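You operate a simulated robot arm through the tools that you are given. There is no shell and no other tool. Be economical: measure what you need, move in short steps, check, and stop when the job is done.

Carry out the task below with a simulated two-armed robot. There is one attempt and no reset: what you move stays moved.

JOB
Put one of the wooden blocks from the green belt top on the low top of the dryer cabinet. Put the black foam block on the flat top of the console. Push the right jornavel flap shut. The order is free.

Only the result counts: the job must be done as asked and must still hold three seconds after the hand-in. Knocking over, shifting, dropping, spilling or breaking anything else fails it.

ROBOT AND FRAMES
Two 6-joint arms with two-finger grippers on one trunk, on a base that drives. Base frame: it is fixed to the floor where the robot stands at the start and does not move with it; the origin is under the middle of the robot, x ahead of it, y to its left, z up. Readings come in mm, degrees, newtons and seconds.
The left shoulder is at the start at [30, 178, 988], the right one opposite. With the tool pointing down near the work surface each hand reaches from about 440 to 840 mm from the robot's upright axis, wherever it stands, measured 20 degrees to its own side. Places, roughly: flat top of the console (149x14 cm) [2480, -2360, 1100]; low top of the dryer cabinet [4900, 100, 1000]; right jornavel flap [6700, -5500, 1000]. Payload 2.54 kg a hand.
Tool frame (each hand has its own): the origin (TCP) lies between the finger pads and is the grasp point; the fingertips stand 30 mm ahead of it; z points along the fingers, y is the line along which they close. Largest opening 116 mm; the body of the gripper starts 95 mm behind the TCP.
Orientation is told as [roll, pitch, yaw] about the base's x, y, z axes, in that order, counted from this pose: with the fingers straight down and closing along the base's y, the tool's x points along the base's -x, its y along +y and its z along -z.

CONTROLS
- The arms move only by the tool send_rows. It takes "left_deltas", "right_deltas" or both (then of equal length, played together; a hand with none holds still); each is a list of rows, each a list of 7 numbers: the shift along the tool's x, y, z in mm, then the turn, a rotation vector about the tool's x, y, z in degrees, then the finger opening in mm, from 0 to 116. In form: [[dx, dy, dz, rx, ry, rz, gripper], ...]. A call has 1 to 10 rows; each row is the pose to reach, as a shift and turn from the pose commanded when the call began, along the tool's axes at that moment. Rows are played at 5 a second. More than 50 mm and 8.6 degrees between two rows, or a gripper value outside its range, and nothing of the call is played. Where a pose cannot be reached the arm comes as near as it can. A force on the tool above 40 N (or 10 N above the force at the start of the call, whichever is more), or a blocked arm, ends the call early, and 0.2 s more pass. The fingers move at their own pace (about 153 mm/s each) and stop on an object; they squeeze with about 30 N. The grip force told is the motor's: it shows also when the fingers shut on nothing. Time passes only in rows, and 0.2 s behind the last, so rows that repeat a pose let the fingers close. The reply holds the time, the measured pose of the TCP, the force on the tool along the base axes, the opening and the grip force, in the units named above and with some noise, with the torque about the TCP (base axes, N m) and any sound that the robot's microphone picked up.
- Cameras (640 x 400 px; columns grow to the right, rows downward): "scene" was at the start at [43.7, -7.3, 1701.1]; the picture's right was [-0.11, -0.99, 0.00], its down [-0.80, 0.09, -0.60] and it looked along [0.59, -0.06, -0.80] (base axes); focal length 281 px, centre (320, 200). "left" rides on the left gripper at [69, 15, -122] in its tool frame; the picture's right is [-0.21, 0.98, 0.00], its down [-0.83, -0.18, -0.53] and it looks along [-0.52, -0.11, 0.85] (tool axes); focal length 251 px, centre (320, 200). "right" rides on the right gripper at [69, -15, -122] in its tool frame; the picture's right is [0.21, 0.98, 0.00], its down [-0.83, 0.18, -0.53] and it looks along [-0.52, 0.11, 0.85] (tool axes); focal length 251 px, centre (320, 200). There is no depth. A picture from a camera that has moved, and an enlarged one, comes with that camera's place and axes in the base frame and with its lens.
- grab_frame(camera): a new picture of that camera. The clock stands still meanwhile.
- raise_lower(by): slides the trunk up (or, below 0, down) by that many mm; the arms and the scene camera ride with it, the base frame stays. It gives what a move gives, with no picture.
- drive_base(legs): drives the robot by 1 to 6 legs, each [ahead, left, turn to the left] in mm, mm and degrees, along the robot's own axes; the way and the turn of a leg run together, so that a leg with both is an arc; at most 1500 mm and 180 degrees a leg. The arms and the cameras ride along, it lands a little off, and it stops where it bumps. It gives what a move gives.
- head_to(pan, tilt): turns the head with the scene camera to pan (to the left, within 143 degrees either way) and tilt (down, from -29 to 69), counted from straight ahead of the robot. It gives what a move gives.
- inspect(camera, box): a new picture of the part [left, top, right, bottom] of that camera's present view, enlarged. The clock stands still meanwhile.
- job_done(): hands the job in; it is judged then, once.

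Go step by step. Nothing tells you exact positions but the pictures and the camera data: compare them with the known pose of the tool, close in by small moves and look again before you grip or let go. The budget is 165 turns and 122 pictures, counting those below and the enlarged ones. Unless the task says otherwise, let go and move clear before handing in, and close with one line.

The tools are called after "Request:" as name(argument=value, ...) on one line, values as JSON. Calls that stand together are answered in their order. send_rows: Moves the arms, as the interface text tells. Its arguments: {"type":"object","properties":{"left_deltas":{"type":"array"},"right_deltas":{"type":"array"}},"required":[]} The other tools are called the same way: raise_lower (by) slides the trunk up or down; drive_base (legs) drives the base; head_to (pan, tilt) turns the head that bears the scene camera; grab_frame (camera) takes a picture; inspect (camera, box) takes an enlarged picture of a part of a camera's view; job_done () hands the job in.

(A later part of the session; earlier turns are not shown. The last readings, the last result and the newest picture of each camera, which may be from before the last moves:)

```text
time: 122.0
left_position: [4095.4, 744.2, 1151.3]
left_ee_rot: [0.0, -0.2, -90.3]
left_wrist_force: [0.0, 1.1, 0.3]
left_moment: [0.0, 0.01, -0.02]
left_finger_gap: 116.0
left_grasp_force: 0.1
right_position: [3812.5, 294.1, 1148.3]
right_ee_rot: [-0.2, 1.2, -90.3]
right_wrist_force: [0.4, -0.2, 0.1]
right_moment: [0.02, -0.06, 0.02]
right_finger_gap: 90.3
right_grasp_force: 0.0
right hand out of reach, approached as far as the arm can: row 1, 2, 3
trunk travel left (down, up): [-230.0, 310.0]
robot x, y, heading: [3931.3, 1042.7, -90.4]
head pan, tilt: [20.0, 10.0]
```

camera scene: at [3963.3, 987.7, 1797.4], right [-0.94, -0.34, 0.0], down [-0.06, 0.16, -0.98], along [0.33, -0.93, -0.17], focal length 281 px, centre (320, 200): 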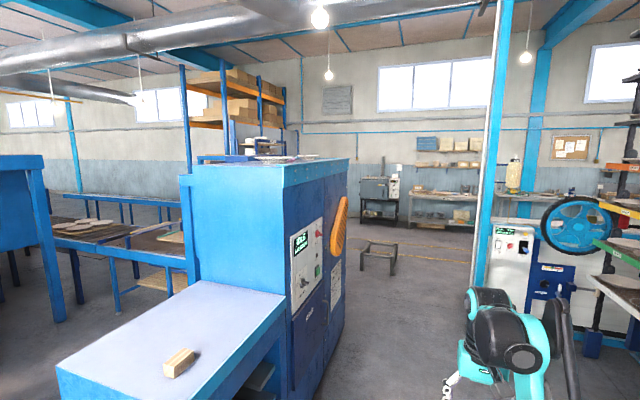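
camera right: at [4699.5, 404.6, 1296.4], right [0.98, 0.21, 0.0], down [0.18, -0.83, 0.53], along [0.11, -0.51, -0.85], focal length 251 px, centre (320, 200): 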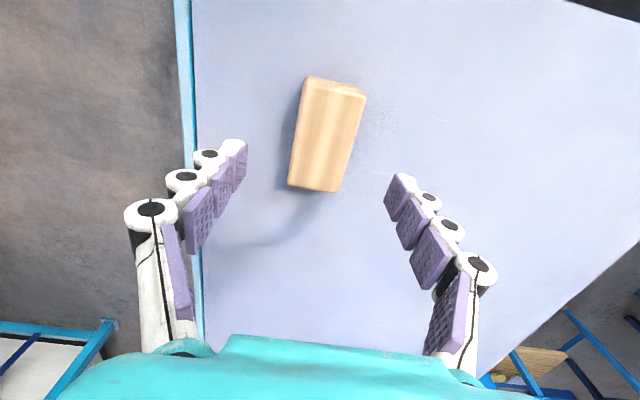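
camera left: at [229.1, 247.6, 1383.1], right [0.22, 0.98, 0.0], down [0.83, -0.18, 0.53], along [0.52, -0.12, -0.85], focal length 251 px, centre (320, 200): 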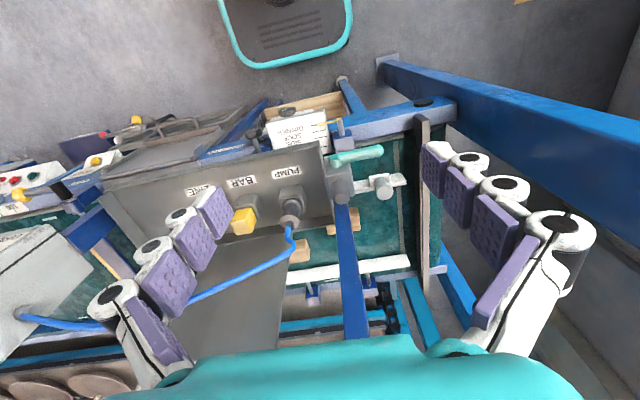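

The arm seems stuck stretched straight; tilting the fingers outwards should let the elbow bend again.

Request:
send_rows(right_deltas=[[0, 0, 10, 0, -7, 0, 90], [5, 0, 20, 0, -14, 0, 90], [15, 0, 30, 0, -21, 0, 90], [30, 0, 40, 0, -28, 0, 90], [60, 0, 50, 0, -28, 0, 90], [100, 0, 55, 0, -28, 0, 90]])

Request:
head_to(pan=-10, tilt=40)

Request:
grab_frame(camera="scene")

```text
time: 123.4
left_position: [4095.0, 745.0, 1151.4]
left_ee_rot: [-0.1, -0.2, -90.4]
left_wrist_force: [0.6, 0.6, 0.7]
left_moment: [-0.01, -0.02, -0.02]
left_finger_gap: 116.4
left_grasp_force: 0.1
right_position: [3826.0, 230.2, 1235.0]
right_ee_rot: [-0.3, -26.8, -90.3]
right_wrist_force: [0.5, -0.8, -0.3]
right_moment: [-0.03, -0.03, -0.01]
right_finger_gap: 89.7
right_grasp_force: 0.0
right hand out of reach, approached as far as the arm can: row 1, 2, 3, 4, 5, 6
trunk travel left (down, up): [-230.0, 310.0]
robot x, y, heading: [3932.7, 1040.5, -90.4]
head pan, tilt: [20.0, 10.0]
```

```text
time: 124.4
left_position: [4095.1, 744.7, 1150.2]
left_ee_rot: [0.0, -0.1, -90.3]
left_wrist_force: [-0.2, -0.3, 0.5]
left_moment: [0.01, 0.01, 0.03]
left_finger_gap: 116.1
left_grasp_force: 0.1
right_position: [3826.5, 229.1, 1234.6]
right_ee_rot: [-0.1, -26.8, -90.1]
right_wrist_force: [-0.2, -0.3, 0.2]
right_moment: [-0.02, -0.01, 0.01]
right_finger_gap: 90.0
right_grasp_force: 0.2
trunk travel left (down, up): [-230.0, 310.0]
robot x, y, heading: [3931.8, 1045.7, -90.6]
head pan, tilt: [-10.0, 40.0]
```

```text
64 pictures are left
camera scene: at [3916.8, 991.7, 1749.8], right [-0.98, 0.18, 0.0], down [0.11, 0.63, -0.77], along [-0.14, -0.75, -0.64], focal length 281 px, centre (320, 200)
```

scene: 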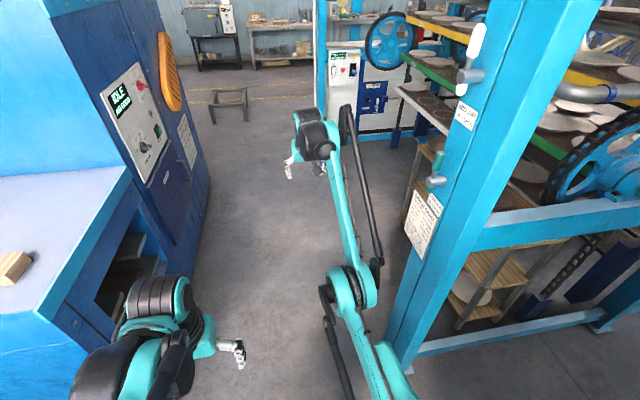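

The arm is stretched straight. I ask for a modest inward pose and hold it, with small wiggles, so the elbow can fold.

Request:
send_rows(right_deltas=[[30, 0, 30, 0, 7, 0, 90], [30, 20, 40, 0, 14, 0, 90], [30, -20, 40, 0, 21, 0, 90], [30, 0, 60, 0, 27, 0, 90], [30, 0, 60, 0, 27, 0, 90], [30, 20, 60, 0, 27, 0, 90], [30, -20, 60, 0, 27, 0, 90], [30, 0, 80, 0, 27, 0, 90], [30, 0, 60, 0, 27, 0, 90], [30, 0, 60, 0, 27, 0, 90]])

```text
time: 126.6
left_position: [4096.0, 743.6, 1150.5]
left_ee_rot: [-0.1, -0.2, -90.2]
left_wrist_force: [0.0, -0.4, -0.1]
left_moment: [0.03, 0.04, 0.0]
left_finger_gap: 116.1
left_grasp_force: 0.0
right_position: [3819.2, 273.0, 1149.3]
right_ee_rot: [-0.3, 0.3, -90.3]
right_wrist_force: [1.2, -0.2, -0.5]
right_moment: [0.01, 0.0, 0.02]
right_finger_gap: 90.0
right_grasp_force: 0.1
right hand out of reach, approached as far as the arm can: row 1, 3, 4, 5, 6, 7, 8, 9, 10
trunk travel left (down, up): [-230.0, 310.0]
robot x, y, heading: [3932.0, 1044.4, -90.1]
head pan, tilt: [-10.0, 40.0]
```

Request:
send_rows(right_deltas=[[40, 0, 20, 0, 0, 0, 90], [80, 0, 40, 0, 0, 0, 90], [90, 10, 70, 0, 0, 0, 90], [90, -10, 90, 0, 0, 0, 90], [90, 10, 100, 0, 0, 0, 90], [90, -10, 100, 0, 0, 0, 90], [95, 0, 100, 0, 0, 0, 90], [95, 0, 100, 0, 0, 0, 90], [95, 0, 100, 0, 0, 0, 90], [95, 0, 100, 0, 0, 0, 90]])

Request:
head_to(pan=-25, tilt=55)

Request:
grab_frame(camera="scene")

```text
time: 128.8
left_position: [4095.8, 744.7, 1150.5]
left_ee_rot: [0.0, -0.1, -90.3]
left_wrist_force: [0.2, -0.2, 0.5]
left_moment: [0.02, 0.02, -0.04]
left_finger_gap: 115.9
left_grasp_force: 0.2
right_position: [3822.9, 265.4, 1097.7]
right_ee_rot: [-0.2, 0.2, -90.2]
right_wrist_force: [-1.0, 0.5, 0.0]
right_moment: [0.0, 0.0, 0.01]
right_finger_gap: 89.8
right_grasp_force: 0.2
right hand out of reach, approached as far as the arm can: row 1, 2, 3, 4, 5, 6, 7, 8, 9, 10
trunk travel left (down, up): [-230.0, 310.0]
robot x, y, heading: [3928.5, 1043.3, -90.3]
head pan, tilt: [-10.0, 40.0]
```

```text
time: 129.5
left_position: [4096.1, 744.1, 1150.2]
left_ee_rot: [0.0, -0.1, -90.3]
left_wrist_force: [0.0, 0.8, -0.4]
left_moment: [-0.01, -0.01, -0.02]
left_finger_gap: 116.1
left_grasp_force: 0.0
right_position: [3822.3, 265.7, 1098.3]
right_ee_rot: [-0.2, 0.3, -90.3]
right_wrist_force: [-0.6, 1.0, -0.1]
right_moment: [0.0, -0.01, 0.0]
right_finger_gap: 90.0
right_grasp_force: 0.0
trunk travel left (down, up): [-230.0, 310.0]
robot x, y, heading: [3931.4, 1045.4, -90.4]
head pan, tilt: [-25.0, 55.0]
```

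```text
63 pictures are left
camera scene: at [3901.2, 1009.9, 1729.1], right [-0.9, 0.43, 0.0], down [0.35, 0.74, -0.57], along [-0.25, -0.52, -0.82], focal length 281 px, centre (320, 200)
```

scene: 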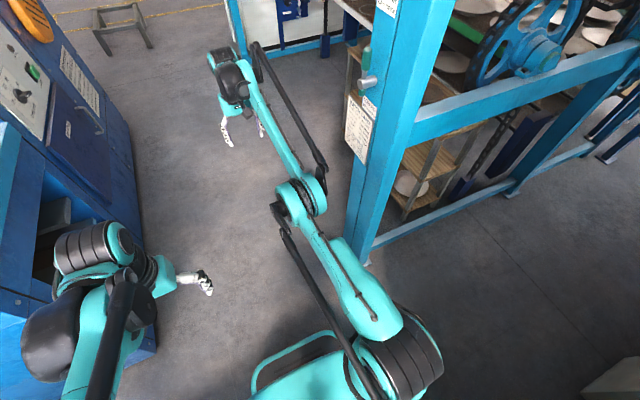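

Request:
send_rows(right_deltas=[[-30, 0, 15, 0, 0, 0, 90], [-50, 0, 35, 0, 0, 0, 90], [-50, 0, 70, 0, 0, 0, 90], [-50, 0, 105, 0, 0, 0, 90], [-50, 0, 140, 0, 0, 0, 90], [-50, 0, 175, 0, 0, 0, 90], [-50, 0, 210, 0, 0, 0, 90]])

```text
time: 131.1
left_position: [4095.5, 743.6, 1149.2]
left_ee_rot: [0.0, -0.1, -90.3]
left_wrist_force: [0.4, 1.0, -0.5]
left_moment: [0.01, 0.01, -0.01]
left_finger_gap: 115.8
left_grasp_force: 0.1
right_position: [3814.4, 248.7, 899.2]
right_ee_rot: [-0.2, -0.1, -90.3]
right_wrist_force: [0.3, -0.2, -0.4]
right_moment: [0.0, 0.04, 0.01]
right_finger_gap: 89.8
right_grasp_force: 0.0
right hand out of reach, approached as far as the arm can: row 1, 2, 3, 4, 5, 6, 7
trunk travel left (down, up): [-230.0, 310.0]
robot x, y, heading: [3932.5, 1042.2, -90.4]
head pan, tilt: [-25.0, 55.0]
```

Request:
send_rows(right_deltas=[[30, 0, 20, 0, 0, 0, 90], [60, 0, 40, 0, 0, 0, 90], [90, 0, 50, 0, 0, 0, 90], [120, 0, 60, 0, 0, 0, 90], [160, 0, 60, 0, 0, 0, 90]])

```text
time: 132.3
left_position: [4095.2, 745.5, 1149.8]
left_ee_rot: [0.1, -0.2, -90.2]
left_wrist_force: [-0.3, 0.5, 0.5]
left_moment: [-0.02, 0.01, -0.02]
left_finger_gap: 116.0
left_grasp_force: 0.1
right_position: [3819.5, 410.5, 842.6]
right_ee_rot: [-0.2, 0.1, -90.3]
right_wrist_force: [-0.2, 0.0, 0.5]
right_moment: [-0.01, 0.0, 0.0]
right_finger_gap: 90.0
right_grasp_force: 0.1
trunk travel left (down, up): [-230.0, 310.0]
robot x, y, heading: [3931.7, 1042.4, -90.4]
head pan, tilt: [-25.0, 55.0]
```

The elbow folds again. I bring the right hand back to its carrying pose.

Request:
send_rows(right_deltas=[[45, 0, -15, 0, 0, 0, 90], [90, 0, -30, 0, 0, 0, 90], [135, -10, -45, 0, 0, 0, 90], [180, -20, -60, 0, 0, 0, 90], [225, -30, -80, 0, 0, 0, 90], [265, -45, -105, 0, 0, 0, 90], [300, -60, -135, 0, 0, 0, 90], [330, -75, -170, 0, 0, 0, 90], [345, -80, -210, 0, 0, 0, 90]])

Request:
head_to(pan=-8, tilt=15)

Request:
inspect(camera="scene", box=[120, 60, 440, 260])

```text
refused: row 5 steps farther than a row can; nothing moved
```

```text
time: 133.4
left_position: [4095.7, 743.3, 1150.7]
left_ee_rot: [0.0, -0.1, -90.3]
left_wrist_force: [-0.2, -0.5, 0.1]
left_moment: [0.0, -0.02, 0.0]
left_finger_gap: 115.8
left_grasp_force: 0.1
right_position: [3818.4, 408.3, 842.1]
right_ee_rot: [-0.3, 0.2, -90.3]
right_wrist_force: [-0.4, 0.3, 0.6]
right_moment: [0.0, -0.04, 0.0]
right_finger_gap: 89.9
right_grasp_force: 0.3
trunk travel left (down, up): [-230.0, 310.0]
robot x, y, heading: [3932.6, 1044.5, -90.3]
head pan, tilt: [-8.0, 15.0]
```

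```text
2.00 times, centred on (280, 160) of scene
camera zoom: at [3918.3, 982.6, 1789.2], right [-0.99, 0.15, 0.0], down [0.04, 0.26, -0.97], along [-0.14, -0.96, -0.26], focal length 563 px, centre (400, 280)
```

zoom: 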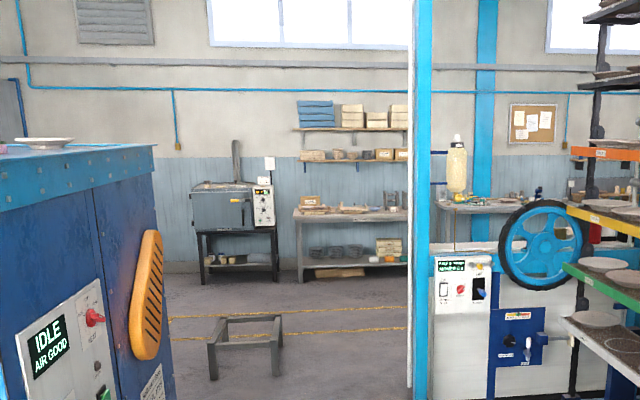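

The white panelled machine past the rack with the narrow top is the console (≈(2600,-2200)). First tuck the right arm.

Request:
send_rows(right_deltas=[[42, 0, -15, 0, 0, 0, 90], [84, 0, -30, 0, 0, 0, 90], [126, -10, -45, 0, 0, 0, 90], [168, -20, -60, 0, 0, 0, 90], [208, -30, -80, 0, 0, 0, 90], [245, -40, -105, 0, 0, 0, 90], [275, -52, -138, 0, 0, 0, 90], [300, -62, -175, 0, 0, 0, 90], [315, -70, -215, 0, 0, 0, 90], [320, -75, -255, 0, 0, 0, 90]])

Request:
drive_base(legs=[[800, 0, 0]])

Request:
head_to(pan=-35, tilt=25)

Request:
grab_frame(camera="scene")

Request:
head_to(pan=25, tilt=20)

Request:
grab_frame(camera="scene")

```text
time: 135.6
left_position: [4095.9, 744.4, 1150.1]
left_ee_rot: [0.0, -0.3, -90.3]
left_wrist_force: [0.6, -0.7, 0.3]
left_moment: [0.0, 0.0, 0.02]
left_finger_gap: 115.9
left_grasp_force: 0.1
right_position: [3746.3, 730.6, 1099.0]
right_ee_rot: [-0.2, 0.1, -90.3]
right_wrist_force: [0.1, 0.3, 0.9]
right_moment: [-0.03, -0.03, 0.01]
right_finger_gap: 90.1
right_grasp_force: 0.0
trunk travel left (down, up): [-230.0, 310.0]
robot x, y, heading: [3929.6, 1041.9, -90.3]
head pan, tilt: [-8.0, 15.0]
```

```text
time: 139.9
left_position: [4081.4, -49.1, 1149.8]
left_ee_rot: [0.0, -0.1, -91.1]
left_wrist_force: [-0.2, 0.5, -0.1]
left_moment: [0.02, -0.03, 0.02]
left_finger_gap: 116.0
left_grasp_force: 0.1
right_position: [3733.5, -59.9, 1098.7]
right_ee_rot: [-0.1, 0.3, -91.0]
right_wrist_force: [0.1, -0.3, 0.7]
right_moment: [0.01, 0.03, 0.02]
right_finger_gap: 90.0
right_grasp_force: 0.1
trunk travel left (down, up): [-230.0, 310.0]
robot x, y, heading: [3924.7, 253.3, -91.1]
head pan, tilt: [-8.0, 15.0]
```

```text
time: 140.8
left_position: [4083.5, -48.0, 1150.3]
left_ee_rot: [0.0, -0.1, -91.0]
left_wrist_force: [-0.4, -0.4, -0.4]
left_moment: [0.01, -0.02, 0.01]
left_finger_gap: 116.2
left_grasp_force: 0.0
right_position: [3732.5, -58.6, 1097.4]
right_ee_rot: [-0.2, 0.2, -91.0]
right_wrist_force: [0.2, 0.0, 0.4]
right_moment: [0.02, -0.01, 0.0]
right_finger_gap: 90.1
right_grasp_force: 0.1
trunk travel left (down, up): [-230.0, 310.0]
robot x, y, heading: [3920.3, 254.5, -90.8]
head pan, tilt: [-35.0, 25.0]
```

```text
61 pictures are left
camera scene: at [3868.8, 209.5, 1773.1], right [-0.81, 0.59, 0.0], down [0.25, 0.34, -0.91], along [-0.53, -0.73, -0.42], focal length 281 px, centre (320, 200)
```

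scene: 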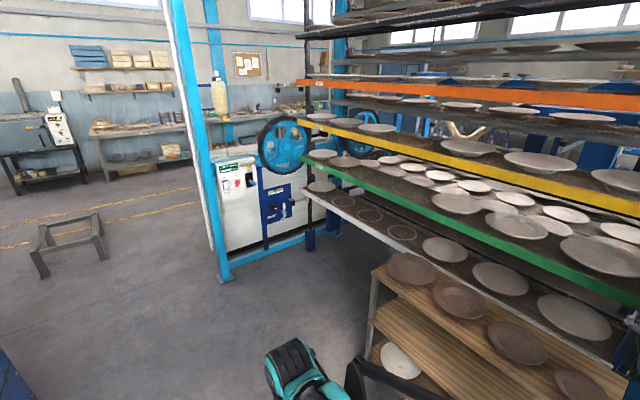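

```text
time: 142.1
left_position: [4082.7, -49.3, 1152.4]
left_ee_rot: [0.0, -0.1, -91.0]
left_wrist_force: [-0.4, 0.2, -0.8]
left_moment: [-0.01, 0.03, -0.01]
left_finger_gap: 116.2
left_grasp_force: 0.1
right_position: [3733.2, -59.8, 1097.7]
right_ee_rot: [-0.2, 0.2, -91.0]
right_wrist_force: [-0.5, -0.5, 0.7]
right_moment: [0.03, -0.02, 0.01]
right_finger_gap: 90.0
right_grasp_force: 0.1
trunk travel left (down, up): [-230.0, 310.0]
robot x, y, heading: [3921.4, 255.5, -90.8]
head pan, tilt: [25.0, 20.0]
```

```text
60 pictures are left
camera scene: at [3960.7, 199.1, 1781.1], right [-0.91, -0.41, 0.0], down [-0.14, 0.31, -0.94], along [0.38, -0.86, -0.34], focal length 281 px, centre (320, 200)
```

scene: 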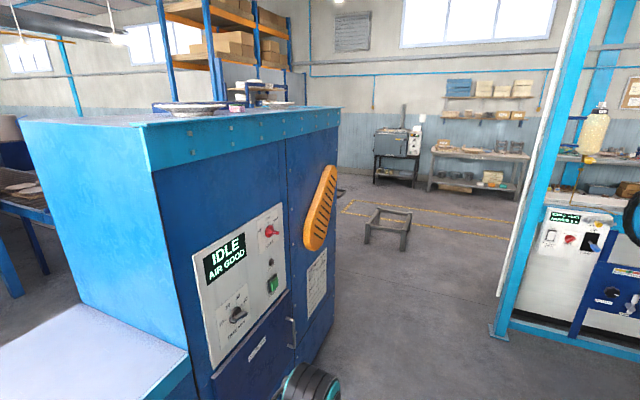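

I drive on down the gap between rack and dryer, then look for the console and foam block.

Request:
drive_base(legs=[[0, 90, 0.8], [1400, 0, 0], [900, 200, 0]])

Request:
head_to(pan=-50, tilt=20)

Request:
grab_frame(camera="scene")

Request:
head_to(pan=15, tilt=15)

Request:
grab_frame(camera="scene")

Request:
head_to(pan=75, tilt=15)

Request:
grab_frame(camera="scene")

```text
time: 154.2
left_position: [4331.4, -2364.5, 1150.6]
left_ee_rot: [0.0, 0.0, -91.4]
left_wrist_force: [0.3, 0.6, -0.2]
left_moment: [0.02, 0.01, 0.0]
left_finger_gap: 116.0
left_grasp_force: 0.0
right_position: [3981.8, -2372.4, 1098.9]
right_ee_rot: [-0.1, 0.2, -91.4]
right_wrist_force: [0.5, 0.1, 0.4]
right_moment: [-0.03, -0.01, 0.01]
right_finger_gap: 89.6
right_grasp_force: 0.1
trunk travel left (down, up): [-230.0, 310.0]
robot x, y, heading: [4173.9, -2058.4, -91.4]
head pan, tilt: [25.0, 20.0]
```

```text
time: 155.7
left_position: [4333.0, -2364.5, 1151.5]
left_ee_rot: [0.0, -0.1, -91.4]
left_wrist_force: [0.7, 0.3, 0.3]
left_moment: [0.04, 0.02, -0.03]
left_finger_gap: 116.0
left_grasp_force: 0.0
right_position: [3981.5, -2371.8, 1098.6]
right_ee_rot: [-0.1, 0.2, -91.4]
right_wrist_force: [0.4, -0.2, 0.4]
right_moment: [0.0, 0.02, -0.03]
right_finger_gap: 90.1
right_grasp_force: 0.0
trunk travel left (down, up): [-230.0, 310.0]
robot x, y, heading: [4172.3, -2061.2, -91.7]
head pan, tilt: [-50.0, 20.0]
```

```text
59 pictures are left
camera scene: at [4101.8, -2088.1, 1781.2], right [-0.62, 0.78, 0.0], down [0.27, 0.21, -0.94], along [-0.73, -0.59, -0.34], focal length 281 px, centre (320, 200)
```

scene: 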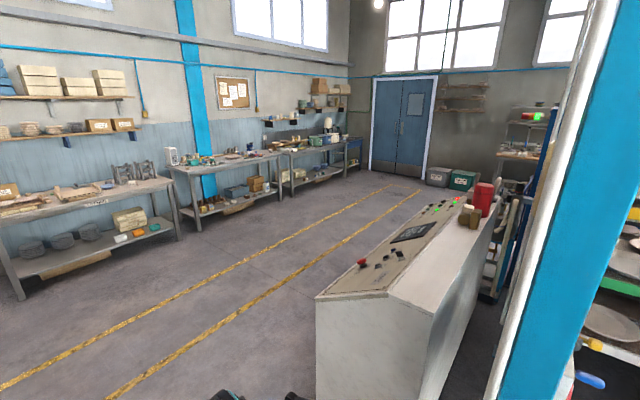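

```text
time: 157.1
left_position: [4331.4, -2364.1, 1150.7]
left_ee_rot: [-0.1, -0.1, -91.4]
left_wrist_force: [0.4, -0.3, -0.6]
left_moment: [0.02, -0.03, -0.01]
left_finger_gap: 116.1
left_grasp_force: 0.0
right_position: [3981.6, -2371.8, 1098.4]
right_ee_rot: [-0.1, 0.2, -91.4]
right_wrist_force: [1.2, -0.5, -0.5]
right_moment: [0.04, -0.03, 0.03]
right_finger_gap: 90.2
right_grasp_force: 0.0
trunk travel left (down, up): [-230.0, 310.0]
robot x, y, heading: [4172.8, -2063.1, -91.5]
head pan, tilt: [15.0, 15.0]
```

```text
58 pictures are left
camera scene: at [4196.4, -2120.8, 1789.3], right [-0.97, -0.23, 0.0], down [-0.06, 0.25, -0.97], along [0.23, -0.94, -0.26], focal length 281 px, centre (320, 200)
```

scene: 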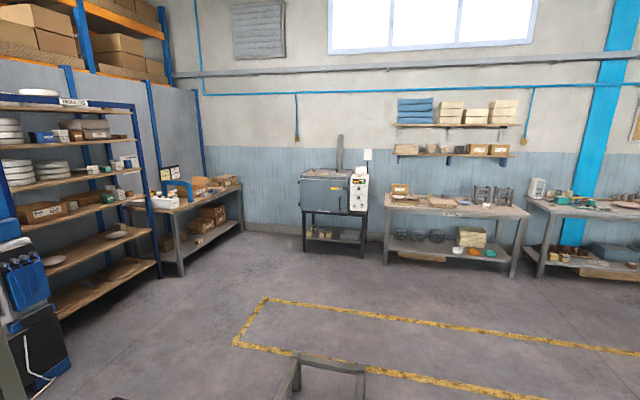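

```text
time: 158.3
left_position: [4332.8, -2363.6, 1150.1]
left_ee_rot: [0.0, -0.2, -91.4]
left_wrist_force: [-0.5, -0.2, -0.1]
left_moment: [0.01, 0.01, 0.02]
left_finger_gap: 116.0
left_grasp_force: 0.0
right_position: [3981.8, -2371.7, 1098.6]
right_ee_rot: [-0.1, 0.2, -91.3]
right_wrist_force: [0.5, -0.1, -0.3]
right_moment: [-0.02, 0.04, -0.01]
right_finger_gap: 90.1
right_grasp_force: 0.0
trunk travel left (down, up): [-230.0, 310.0]
robot x, y, heading: [4175.0, -2065.7, -91.6]
head pan, tilt: [75.0, 15.0]
```

```text
57 pictures are left
camera scene: at [4264.1, -2056.6, 1789.3], right [-0.28, -0.96, 0.0], down [-0.25, 0.07, -0.97], along [0.93, -0.27, -0.26], focal length 281 px, centre (320, 200)
```

scene: 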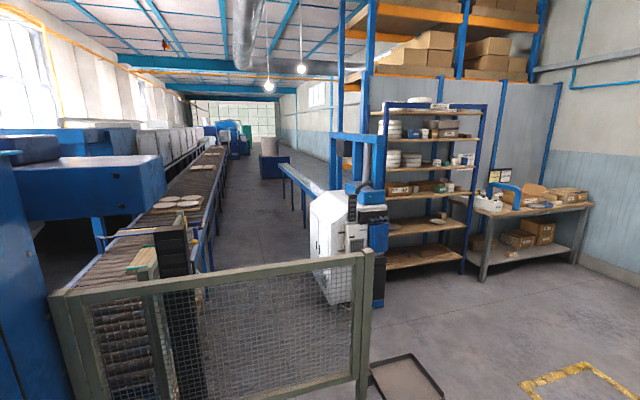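

The console is the sloped desk with a narrow ledge; the flap spot (6700,-5500) falls on the packing table at the back. I zoom the tables.

Request:
head_to(pan=25, tilt=15)

Request:
inspect(camera="scene", box=[120, 130, 320, 255])

Request:
inspect(camera="scene", box=[330, 130, 640, 270])

Request:
head_to(pan=-50, tilt=20)

Request:
inspect(camera="scene", box=[300, 150, 520, 300])

Request:
inspect(camera="scene", box=[140, 120, 380, 240])

```text
time: 159.5
left_position: [4332.7, -2364.4, 1150.6]
left_ee_rot: [0.0, -0.1, -91.4]
left_wrist_force: [-0.1, 0.4, 0.7]
left_moment: [-0.01, 0.02, 0.01]
left_finger_gap: 116.3
left_grasp_force: 0.1
right_position: [3982.1, -2372.5, 1098.0]
right_ee_rot: [-0.3, 0.2, -91.4]
right_wrist_force: [0.2, 0.0, -0.3]
right_moment: [0.02, 0.01, 0.01]
right_finger_gap: 89.8
right_grasp_force: 0.1
trunk travel left (down, up): [-230.0, 310.0]
robot x, y, heading: [4177.1, -2062.0, -91.5]
head pan, tilt: [25.0, 15.0]
```

```text
3.20 times, centred on (220, 192) of scene
camera zoom: at [4212.0, -2115.6, 1789.3], right [-0.92, -0.4, 0.0], down [-0.1, 0.24, -0.97], along [0.39, -0.89, -0.26], focal length 900 px, centre (640, 224)
```

zoom: 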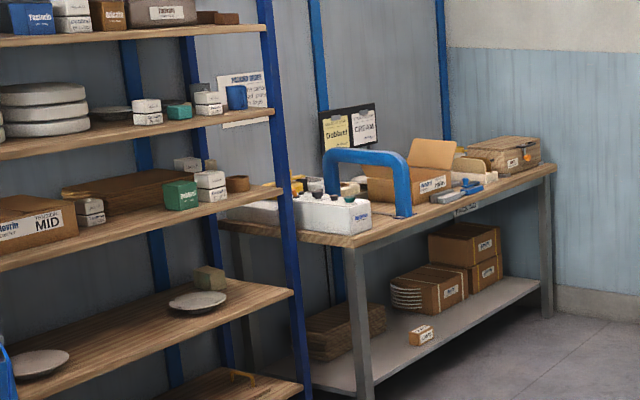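

```text
2.06 times, centred on (485, 200) of scene
camera zoom: at [4212.0, -2115.6, 1789.3], right [-0.92, -0.4, 0.0], down [-0.1, 0.24, -0.97], along [0.39, -0.89, -0.26], focal length 581 px, centre (-21, 200)
```

zoom: 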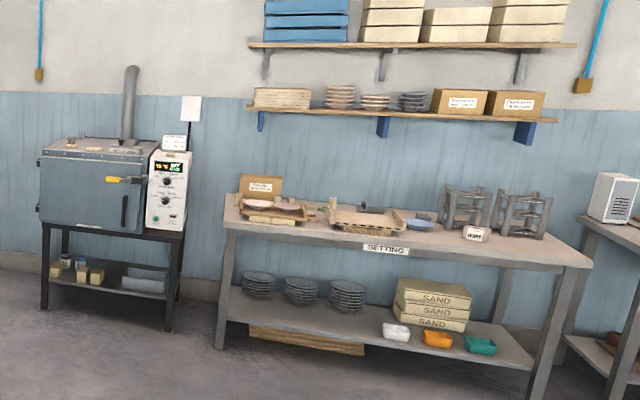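

```text
time: 161.0
left_position: [4332.5, -2364.7, 1150.5]
left_ee_rot: [0.0, -0.1, -91.4]
left_wrist_force: [0.5, 0.2, 0.3]
left_moment: [0.01, 0.01, 0.02]
left_finger_gap: 116.0
left_grasp_force: 0.1
right_position: [3982.2, -2371.9, 1098.4]
right_ee_rot: [-0.2, 0.3, -91.4]
right_wrist_force: [0.4, -0.3, -0.1]
right_moment: [-0.01, 0.04, 0.01]
right_finger_gap: 90.0
right_grasp_force: 0.1
trunk travel left (down, up): [-230.0, 310.0]
robot x, y, heading: [4173.9, -2060.8, -91.7]
head pan, tilt: [-50.0, 20.0]
```

```text
2.67 times, centred on (410, 225) of scene
camera zoom: at [4101.8, -2088.1, 1781.2], right [-0.62, 0.78, 0.0], down [0.27, 0.21, -0.94], along [-0.73, -0.59, -0.34], focal length 750 px, centre (80, 133)
```

zoom: 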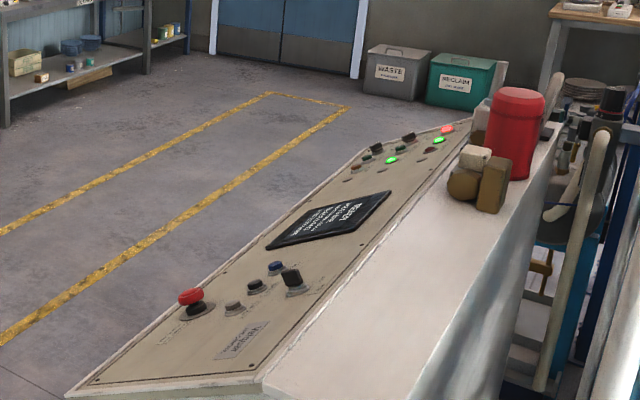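

```text
2.67 times, centred on (260, 180) of scene
camera zoom: at [4101.8, -2088.1, 1781.2], right [-0.62, 0.78, 0.0], down [0.27, 0.21, -0.94], along [-0.73, -0.59, -0.34], focal length 750 px, centre (480, 253)
```

zoom: 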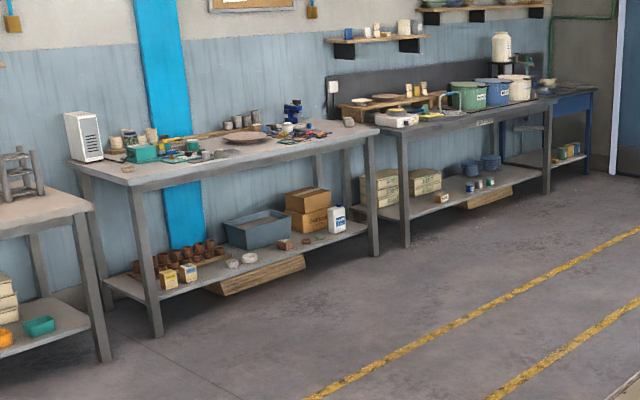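

The packing table (front edge x≈6380, y -4550…-5975) holds an open carton: likely the flap. I drive around the floor stool toward it.

Request:
drive_base(legs=[[0, 0, 1.5], [690, 0, 0], [0, -330, 0], [1450, 0, 0]])

Request:
head_to(pan=60, tilt=20)

Request:
grab_frame(camera="scene")

```text
time: 165.0
left_position: [4341.2, -3011.3, 1149.7]
left_ee_rot: [0.1, -0.3, -89.1]
left_wrist_force: [-0.4, 0.3, -0.4]
left_moment: [-0.09, 0.0, 0.02]
left_finger_gap: 116.0
left_grasp_force: 0.0
right_position: [3990.9, -3031.5, 1098.9]
right_ee_rot: [-0.1, 0.0, -89.2]
right_wrist_force: [0.0, 0.8, 0.1]
right_moment: [-0.05, -0.01, -0.02]
right_finger_gap: 90.0
right_grasp_force: 0.0
trunk travel left (down, up): [-230.0, 310.0]
robot x, y, heading: [4172.9, -2715.4, -89.0]
head pan, tilt: [-50.0, 20.0]
stopped in leg 2: the robot was blocked; the commanded pose is now the measured one
```

```text
time: 166.9
left_position: [4342.4, -3013.8, 1150.2]
left_ee_rot: [0.0, -0.2, -89.3]
left_wrist_force: [-0.2, -0.1, 0.3]
left_moment: [0.01, 0.02, -0.02]
left_finger_gap: 116.1
left_grasp_force: 0.1
right_position: [3992.8, -3034.2, 1099.8]
right_ee_rot: [-0.1, 0.2, -89.3]
right_wrist_force: [0.4, -0.6, -0.8]
right_moment: [0.02, 0.01, 0.01]
right_finger_gap: 90.2
right_grasp_force: 0.1
trunk travel left (down, up): [-230.0, 310.0]
robot x, y, heading: [4172.1, -2714.7, -89.3]
head pan, tilt: [60.0, 20.0]
```

```text
52 pictures are left
camera scene: at [4253.1, -2730.9, 1781.2], right [-0.49, -0.87, 0.0], down [-0.3, 0.17, -0.94], along [0.82, -0.46, -0.34], focal length 281 px, centre (320, 200)
```

scene: 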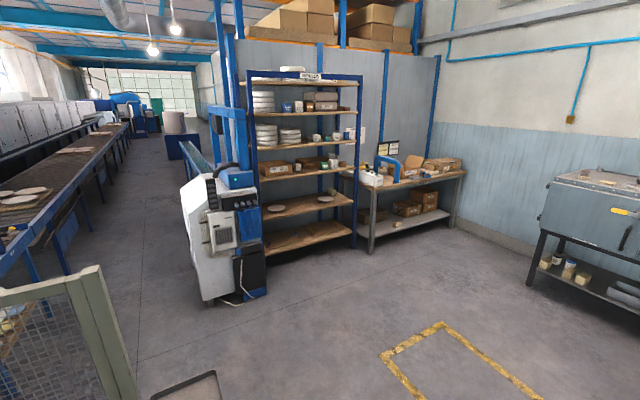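

The base bumped the stool's near side; I check that it did not move and step around.

Request:
head_to(pan=0, tilt=50)

Request:
grab_frame(camera="scene")

```text
time: 168.2
left_position: [4341.7, -3015.1, 1151.3]
left_ee_rot: [-0.1, -0.3, -89.3]
left_wrist_force: [0.6, -0.3, -0.5]
left_moment: [0.01, -0.04, -0.01]
left_finger_gap: 116.0
left_grasp_force: 0.1
right_position: [3992.3, -3033.8, 1098.8]
right_ee_rot: [-0.3, 0.2, -89.3]
right_wrist_force: [-0.7, 0.3, 0.3]
right_moment: [-0.05, 0.02, -0.03]
right_finger_gap: 90.0
right_grasp_force: 0.1
trunk travel left (down, up): [-230.0, 310.0]
robot x, y, heading: [4170.9, -2716.2, -89.1]
head pan, tilt: [0.0, 50.0]
```

```text
51 pictures are left
camera scene: at [4173.0, -2762.4, 1735.6], right [-1.0, -0.01, 0.0], down [-0.01, 0.77, -0.64], along [0.01, -0.64, -0.77], focal length 281 px, centre (320, 200)
```

scene: 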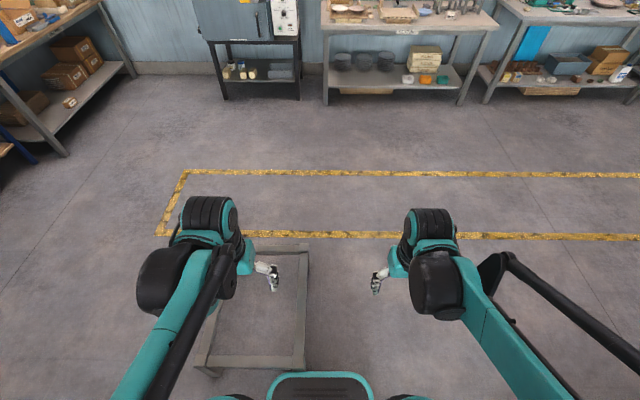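

Request:
drive_base(legs=[[-40, 0, -0.8], [0, -300, 0], [1500, 0, 0]])

Request:
head_to(pan=90, tilt=45)

Request:
grab_frame(camera="scene")

```text
time: 177.7
left_position: [4031.3, -4467.1, 1149.9]
left_ee_rot: [0.0, -0.3, -90.4]
left_wrist_force: [0.1, -0.4, -0.5]
left_moment: [0.0, 0.03, 0.01]
left_finger_gap: 115.9
left_grasp_force: 0.1
right_position: [3682.2, -4482.0, 1097.4]
right_ee_rot: [-0.1, 0.1, -90.3]
right_wrist_force: [0.4, -0.8, 0.0]
right_moment: [0.01, -0.02, 0.01]
right_finger_gap: 90.2
right_grasp_force: 0.1
trunk travel left (down, up): [-230.0, 310.0]
robot x, y, heading: [3868.9, -4165.8, -90.4]
head pan, tilt: [0.0, 50.0]
```

```text
time: 179.3
left_position: [4031.4, -4467.9, 1151.4]
left_ee_rot: [0.0, -0.2, -90.4]
left_wrist_force: [0.2, 0.1, 1.1]
left_moment: [-0.03, -0.04, 0.01]
left_finger_gap: 115.9
left_grasp_force: 0.0
right_position: [3681.2, -4482.1, 1099.9]
right_ee_rot: [-0.2, 0.2, -90.4]
right_wrist_force: [0.2, -1.0, -0.6]
right_moment: [0.0, -0.01, -0.04]
right_finger_gap: 90.1
right_grasp_force: 0.1
trunk travel left (down, up): [-230.0, 310.0]
robot x, y, heading: [3869.8, -4164.9, -90.4]
head pan, tilt: [90.0, 45.0]
```

```text
50 pictures are left
camera scene: at [3949.8, -4136.3, 1742.5], right [-0.01, -1.0, 0.0], down [-0.71, 0.01, -0.71], along [0.71, -0.01, -0.71], focal length 281 px, centre (320, 200)
```

scene: 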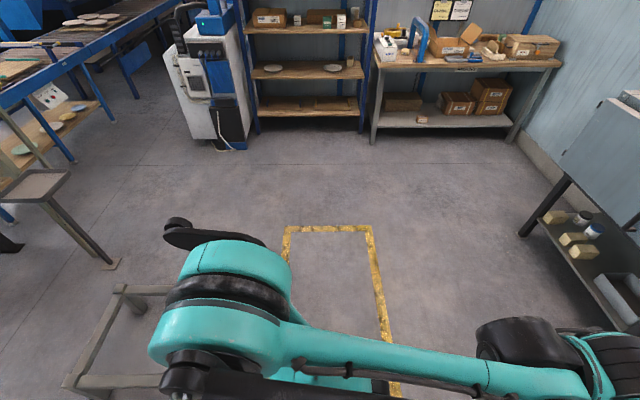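

I turn toward the packing table and approach it.

Request:
drive_base(legs=[[0, 0, 90.4], [1500, -150, 0], [450, -750, 0]])

Request:
head_to(pan=-15, tilt=35)

Request:
grab_frame(camera="scene")

```text
refused: leg 2 is longer than a leg can be; nothing moved
```

```text
time: 181.2
left_position: [4030.3, -4466.7, 1149.9]
left_ee_rot: [-0.1, -0.1, -90.3]
left_wrist_force: [-0.4, -0.2, 0.5]
left_moment: [0.04, -0.02, -0.04]
left_finger_gap: 116.1
left_grasp_force: 0.1
right_position: [3682.0, -4480.4, 1099.3]
right_ee_rot: [-0.2, 0.2, -90.4]
right_wrist_force: [0.5, 0.5, 0.7]
right_moment: [-0.01, -0.01, 0.01]
right_finger_gap: 90.0
right_grasp_force: 0.0
trunk travel left (down, up): [-230.0, 310.0]
robot x, y, heading: [3869.9, -4166.9, -90.9]
head pan, tilt: [-15.0, 35.0]
```

```text
49 pictures are left
camera scene: at [3845.1, -4220.4, 1757.3], right [-0.96, 0.27, 0.0], down [0.15, 0.55, -0.82], along [-0.22, -0.79, -0.57], focal length 281 px, centre (320, 200)
```

scene: 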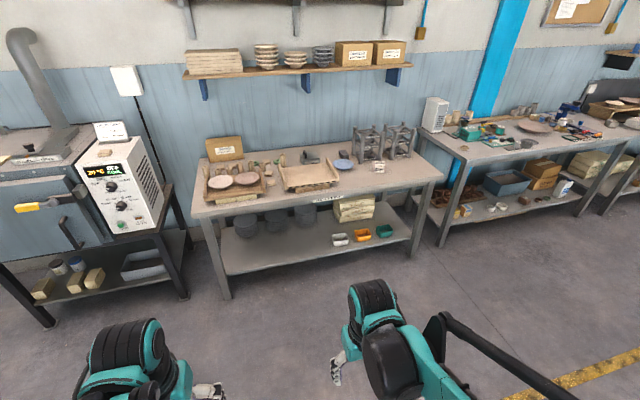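

I use this view to scan the two benches for the black foam block.

Request:
inspect(camera="scene", box=[190, 120, 430, 250])

Request:
inspect(camera="scene", box=[410, 80, 640, 220])

Request:
drive_base(legs=[[0, 0, 90.4], [1450, -150, 0], [450, -750, 0]])

Request:
grab_frame(camera="scene")

```text
2.67 times, centred on (310, 185) of scene
camera zoom: at [3845.1, -4220.4, 1757.3], right [-0.96, 0.27, 0.0], down [0.15, 0.55, -0.82], along [-0.22, -0.79, -0.57], focal length 750 px, centre (347, 240)
```

zoom: 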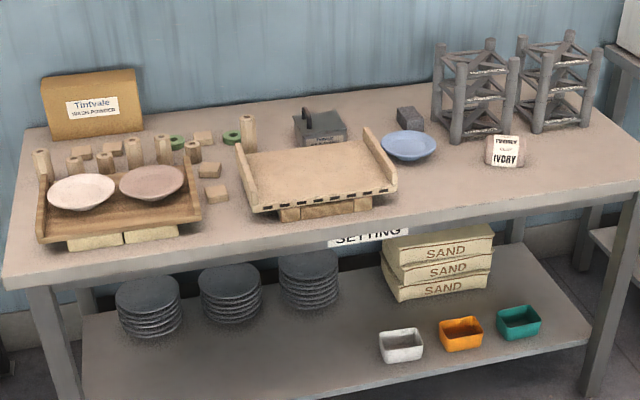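

```text
2.78 times, centred on (525, 150) of scene
camera zoom: at [3845.1, -4220.4, 1757.3], right [-0.96, 0.27, 0.0], down [0.15, 0.55, -0.82], along [-0.22, -0.79, -0.57], focal length 783 px, centre (-250, 339)
```

zoom: 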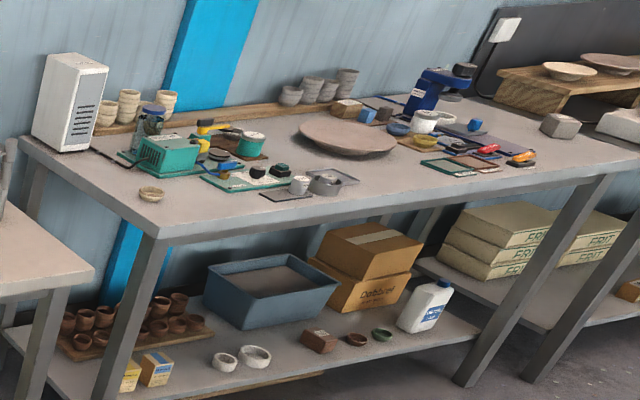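

```text
time: 196.5
left_position: [6079.8, -4895.5, 1150.5]
left_ee_rot: [0.0, -0.2, -0.1]
left_wrist_force: [0.1, 0.1, 0.3]
left_moment: [0.02, -0.02, 0.01]
left_finger_gap: 116.2
left_grasp_force: 0.1
right_position: [6095.6, -5245.5, 1098.2]
right_ee_rot: [-0.2, 0.2, -0.1]
right_wrist_force: [0.9, 0.5, -0.1]
right_moment: [0.0, 0.0, -0.03]
right_finger_gap: 90.1
right_grasp_force: 0.1
trunk travel left (down, up): [-230.0, 310.0]
robot x, y, heading: [5778.4, -5062.3, 0.1]
head pan, tilt: [-15.0, 35.0]
```

```text
46 pictures are left
camera scene: at [5835.5, -5084.2, 1757.3], right [-0.26, -0.97, 0.0], down [-0.55, 0.15, -0.82], along [0.79, -0.21, -0.57], focal length 281 px, centre (320, 200)
```

scene: 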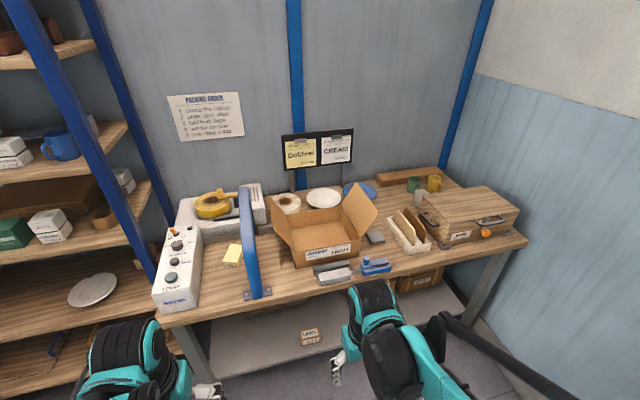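

An open carton with a left and a right flap labelled on its front is here, and a dark small block beside it. I zoom.

Request:
inspect(camera="scene", box=[260, 170, 450, 290])

Request:
inspect(camera="scene", box=[150, 170, 290, 320])

```text
3.33 times, centred on (355, 230) of scene
camera zoom: at [5835.5, -5084.2, 1757.3], right [-0.26, -0.97, 0.0], down [-0.55, 0.15, -0.82], along [0.79, -0.21, -0.57], focal length 938 px, centre (203, 100)
```

zoom: 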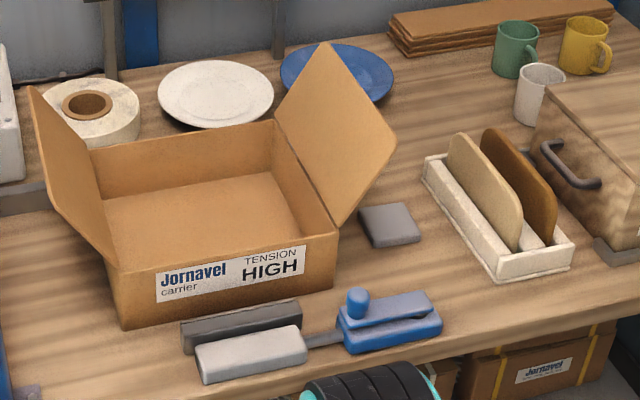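

```text
2.67 times, centred on (220, 245) of scene
camera zoom: at [5835.5, -5084.2, 1757.3], right [-0.26, -0.97, 0.0], down [-0.55, 0.15, -0.82], along [0.79, -0.21, -0.57], focal length 750 px, centre (587, 80)
```

zoom: 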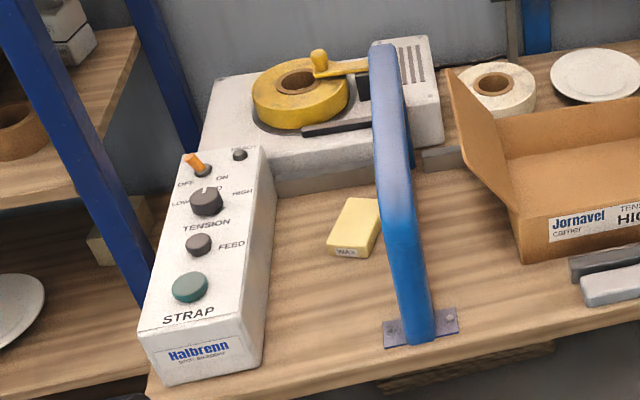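

Request:
inspect(camera="scene", box=[305, 222, 395, 290])

Request:
head_to(pan=-120, tilt=30)

Request:
grab_frame(camera="scene")

```text
5.88 times, centred on (350, 256) of scene
camera zoom: at [5835.5, -5084.2, 1757.3], right [-0.26, -0.97, 0.0], down [-0.55, 0.15, -0.82], along [0.79, -0.21, -0.57], focal length 1655 px, centre (144, -129)
```

zoom: 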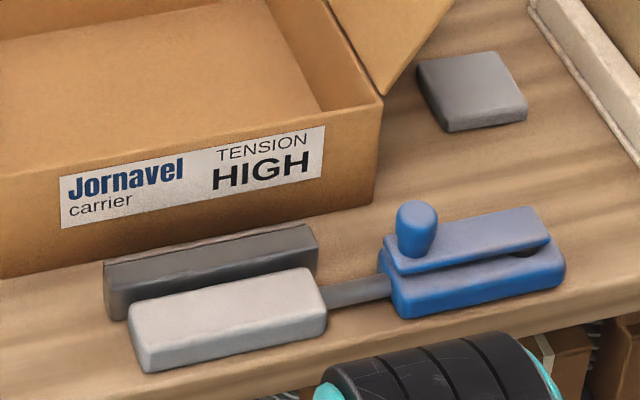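

```text
time: 198.3
left_position: [6080.0, -4896.0, 1150.6]
left_ee_rot: [0.0, -0.2, 0.0]
left_wrist_force: [0.4, 0.1, 1.0]
left_moment: [0.01, -0.02, 0.02]
left_finger_gap: 116.1
left_grasp_force: 0.1
right_position: [6097.0, -5245.9, 1098.5]
right_ee_rot: [-0.3, 0.3, 0.0]
right_wrist_force: [-0.5, 0.0, -0.4]
right_moment: [0.01, 0.03, -0.04]
right_finger_gap: 89.9
right_grasp_force: 0.1
trunk travel left (down, up): [-230.0, 310.0]
robot x, y, heading: [5780.8, -5065.8, -0.0]
head pan, tilt: [-120.0, 30.0]
```

```text
42 pictures are left
camera scene: at [5705.0, -5139.2, 1765.1], right [-0.87, 0.5, 0.0], down [0.25, 0.43, -0.87], along [-0.43, -0.75, -0.5], focal length 281 px, centre (320, 200)
```

scene: 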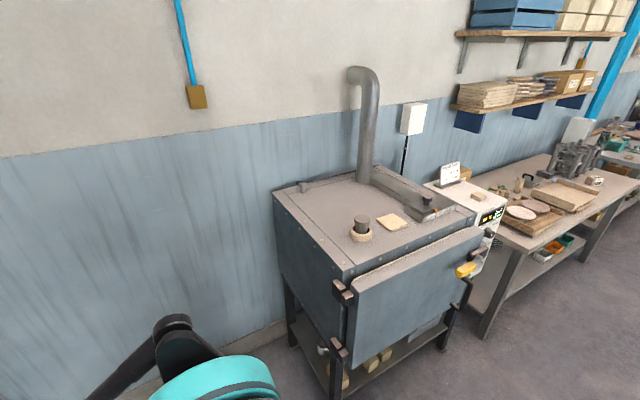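

The Jornavel carton's right flap hinges at about y=-5471, z≈952 (x 6627–6870) and leans outward with its edge near (y -5531, z 1085). I drive closer and will push it over with the closed right fingers.

Request:
drive_base(legs=[[270, -290, 0]])

Request:
head_to(pan=-15, tilt=45)

Request:
grab_frame(camera="scene")

Request:
grab_frame(camera="right")

```text
time: 200.8
left_position: [6354.0, -5187.4, 1149.2]
left_ee_rot: [0.1, -0.1, 0.3]
left_wrist_force: [0.2, 0.1, -0.3]
left_moment: [0.0, 0.01, -0.01]
left_finger_gap: 115.8
left_grasp_force: 0.0
right_position: [6371.3, -5537.1, 1097.7]
right_ee_rot: [-0.1, 0.1, 0.3]
right_wrist_force: [-0.4, -0.8, -0.3]
right_moment: [0.02, 0.02, 0.01]
right_finger_gap: 90.3
right_grasp_force: 0.0
trunk travel left (down, up): [-230.0, 310.0]
robot x, y, heading: [6052.7, -5353.5, 0.2]
head pan, tilt: [-120.0, 30.0]
```

```text
time: 202.6
left_position: [6352.9, -5187.6, 1151.8]
left_ee_rot: [0.0, -0.2, 0.3]
left_wrist_force: [-0.4, -0.4, -0.1]
left_moment: [-0.03, -0.03, 0.0]
left_finger_gap: 116.0
left_grasp_force: 0.0
right_position: [6369.5, -5536.4, 1099.8]
right_ee_rot: [-0.1, 0.1, 0.4]
right_wrist_force: [-1.0, 0.7, -0.5]
right_moment: [0.0, 0.01, 0.02]
right_finger_gap: 89.8
right_grasp_force: 0.1
trunk travel left (down, up): [-230.0, 310.0]
robot x, y, heading: [6051.8, -5351.6, 0.0]
head pan, tilt: [-15.0, 45.0]
```

```text
41 pictures are left
camera scene: at [6102.9, -5374.3, 1742.5], right [-0.26, -0.97, 0.0], down [-0.68, 0.18, -0.71], along [0.68, -0.18, -0.71], focal length 281 px, centre (320, 200)
```

scene: 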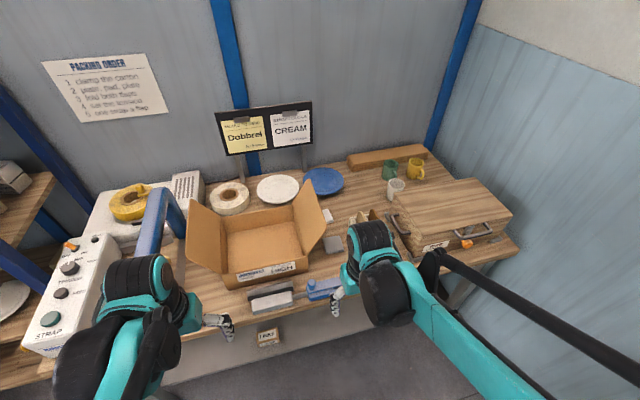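

```text
40 pictures are left
camera right: at [6302.7, -5552.7, 1220.4], right [-0.22, 0.98, 0.0], down [0.83, 0.19, 0.53], along [0.52, 0.11, -0.85], focal length 251 px, centre (320, 200)
```

right: 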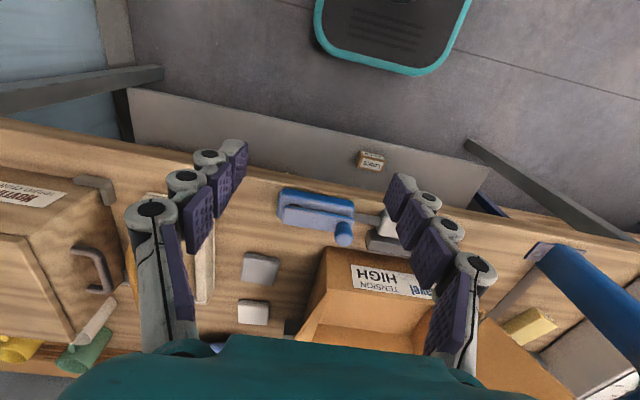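

Consistent. I take the closed right hand to the outside of the flap.

Request:
send_rows(right_deltas=[[0, -25, 0, 0, 0, 0, 0], [0, -50, 0, 0, 0, 0, 0], [-20, -80, 0, 0, 0, 0, 0], [-65, -83, 0, 0, 0, 0, 0], [-110, -83, 0, 0, 0, 0, 0], [-155, -83, 0, 0, 0, 0, 0], [-200, -83, 0, 0, 0, 0, 0], [-245, -83, 0, 0, 0, 0, 0], [-290, -83, 0, 0, 0, 0, 0], [-335, -83, 10, 0, 0, 0, 0]])

Request:
send_rows(right_deltas=[[-10, 0, 20, 0, 0, 0, 0], [-10, 0, 40, 0, 0, 0, 0]])

Request:
grab_frame(camera="scene")

Request:
grab_frame(camera="right")

```text
time: 204.8
left_position: [6355.1, -5186.1, 1149.5]
left_ee_rot: [0.1, -0.1, 0.2]
left_wrist_force: [0.4, -1.1, 0.1]
left_moment: [0.0, 0.03, 0.0]
left_finger_gap: 115.9
left_grasp_force: 0.0
right_position: [6710.4, -5620.1, 1086.8]
right_ee_rot: [-0.2, 0.4, 0.3]
right_wrist_force: [0.0, -0.2, -0.9]
right_moment: [-0.02, 0.03, 0.0]
right_finger_gap: 0.0
right_grasp_force: 28.8
trunk travel left (down, up): [-230.0, 310.0]
robot x, y, heading: [6055.7, -5353.5, 0.2]
head pan, tilt: [-15.0, 45.0]
```

```text
time: 205.4
left_position: [6352.5, -5186.8, 1150.5]
left_ee_rot: [0.1, -0.1, 0.3]
left_wrist_force: [-0.1, 0.1, 0.1]
left_moment: [-0.02, 0.02, -0.01]
left_finger_gap: 115.6
left_grasp_force: 0.0
right_position: [6717.5, -5620.1, 1049.8]
right_ee_rot: [-0.2, 0.1, 0.3]
right_wrist_force: [0.1, 0.0, -0.1]
right_moment: [0.0, -0.03, 0.02]
right_finger_gap: 0.1
right_grasp_force: 28.8
trunk travel left (down, up): [-230.0, 310.0]
robot x, y, heading: [6058.4, -5353.3, 0.4]
head pan, tilt: [-15.0, 45.0]
```

```text
39 pictures are left
camera scene: at [6102.4, -5374.3, 1742.5], right [-0.26, -0.97, 0.0], down [-0.68, 0.18, -0.71], along [0.68, -0.18, -0.71], focal length 281 px, centre (320, 200)
```

scene: 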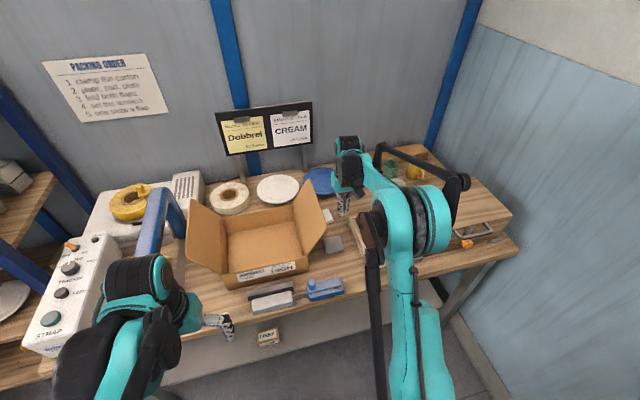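

```text
38 pictures are left
camera right: at [6649.3, -5635.4, 1170.3], right [-0.22, 0.98, 0.0], down [0.83, 0.19, 0.53], along [0.52, 0.11, -0.85], focal length 251 px, centre (320, 200)
```

right: 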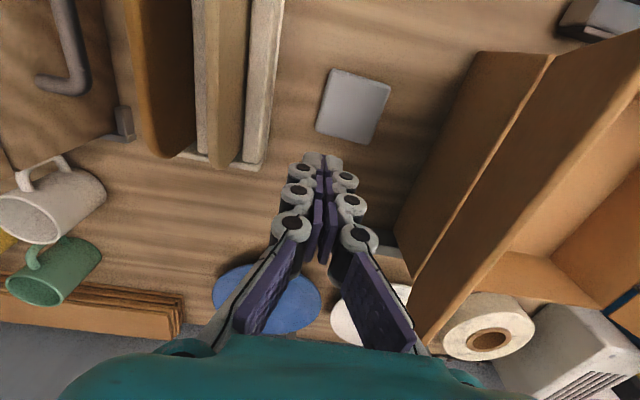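

The fingers are outside the flap. I push it leftward in small steps.

Request:
send_rows(right_deltas=[[0, 40, 0, 0, 0, 0, 0], [0, 70, 0, 0, 0, 0, 0], [0, 95, 0, 0, 0, 0, 0], [0, 120, 0, 0, 0, 0, 0], [0, 145, 0, 0, 0, 0, 0], [0, 170, 0, 0, 0, 0, 0], [0, 195, 2, 0, 0, 0, 0]])

Request:
grab_frame(camera="scene")

```text
time: 207.0
left_position: [6352.2, -5185.8, 1149.9]
left_ee_rot: [0.0, -0.2, 0.3]
left_wrist_force: [-0.1, 0.1, -1.3]
left_moment: [0.01, 0.04, 0.04]
left_finger_gap: 116.0
left_grasp_force: 0.1
right_position: [6715.1, -5423.0, 1045.8]
right_ee_rot: [-0.2, 0.1, 0.2]
right_wrist_force: [0.3, -0.7, 0.2]
right_moment: [0.01, 0.03, 0.01]
right_finger_gap: 0.3
right_grasp_force: 28.7
trunk travel left (down, up): [-230.0, 310.0]
robot x, y, heading: [6051.6, -5350.5, 0.3]
head pan, tilt: [-15.0, 45.0]
```

```text
37 pictures are left
camera scene: at [6103.2, -5373.2, 1742.5], right [-0.26, -0.97, 0.0], down [-0.68, 0.18, -0.71], along [0.68, -0.18, -0.71], focal length 281 px, centre (320, 200)
```

scene: 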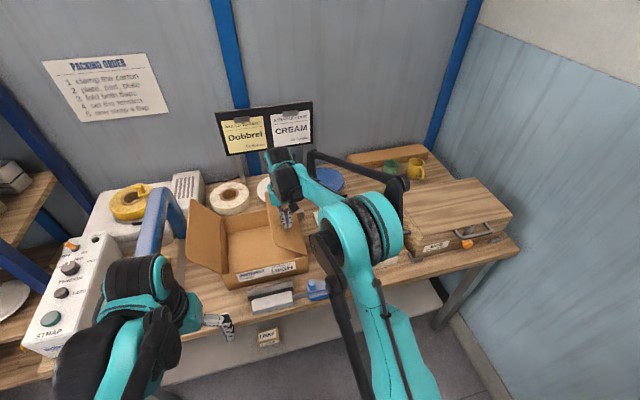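

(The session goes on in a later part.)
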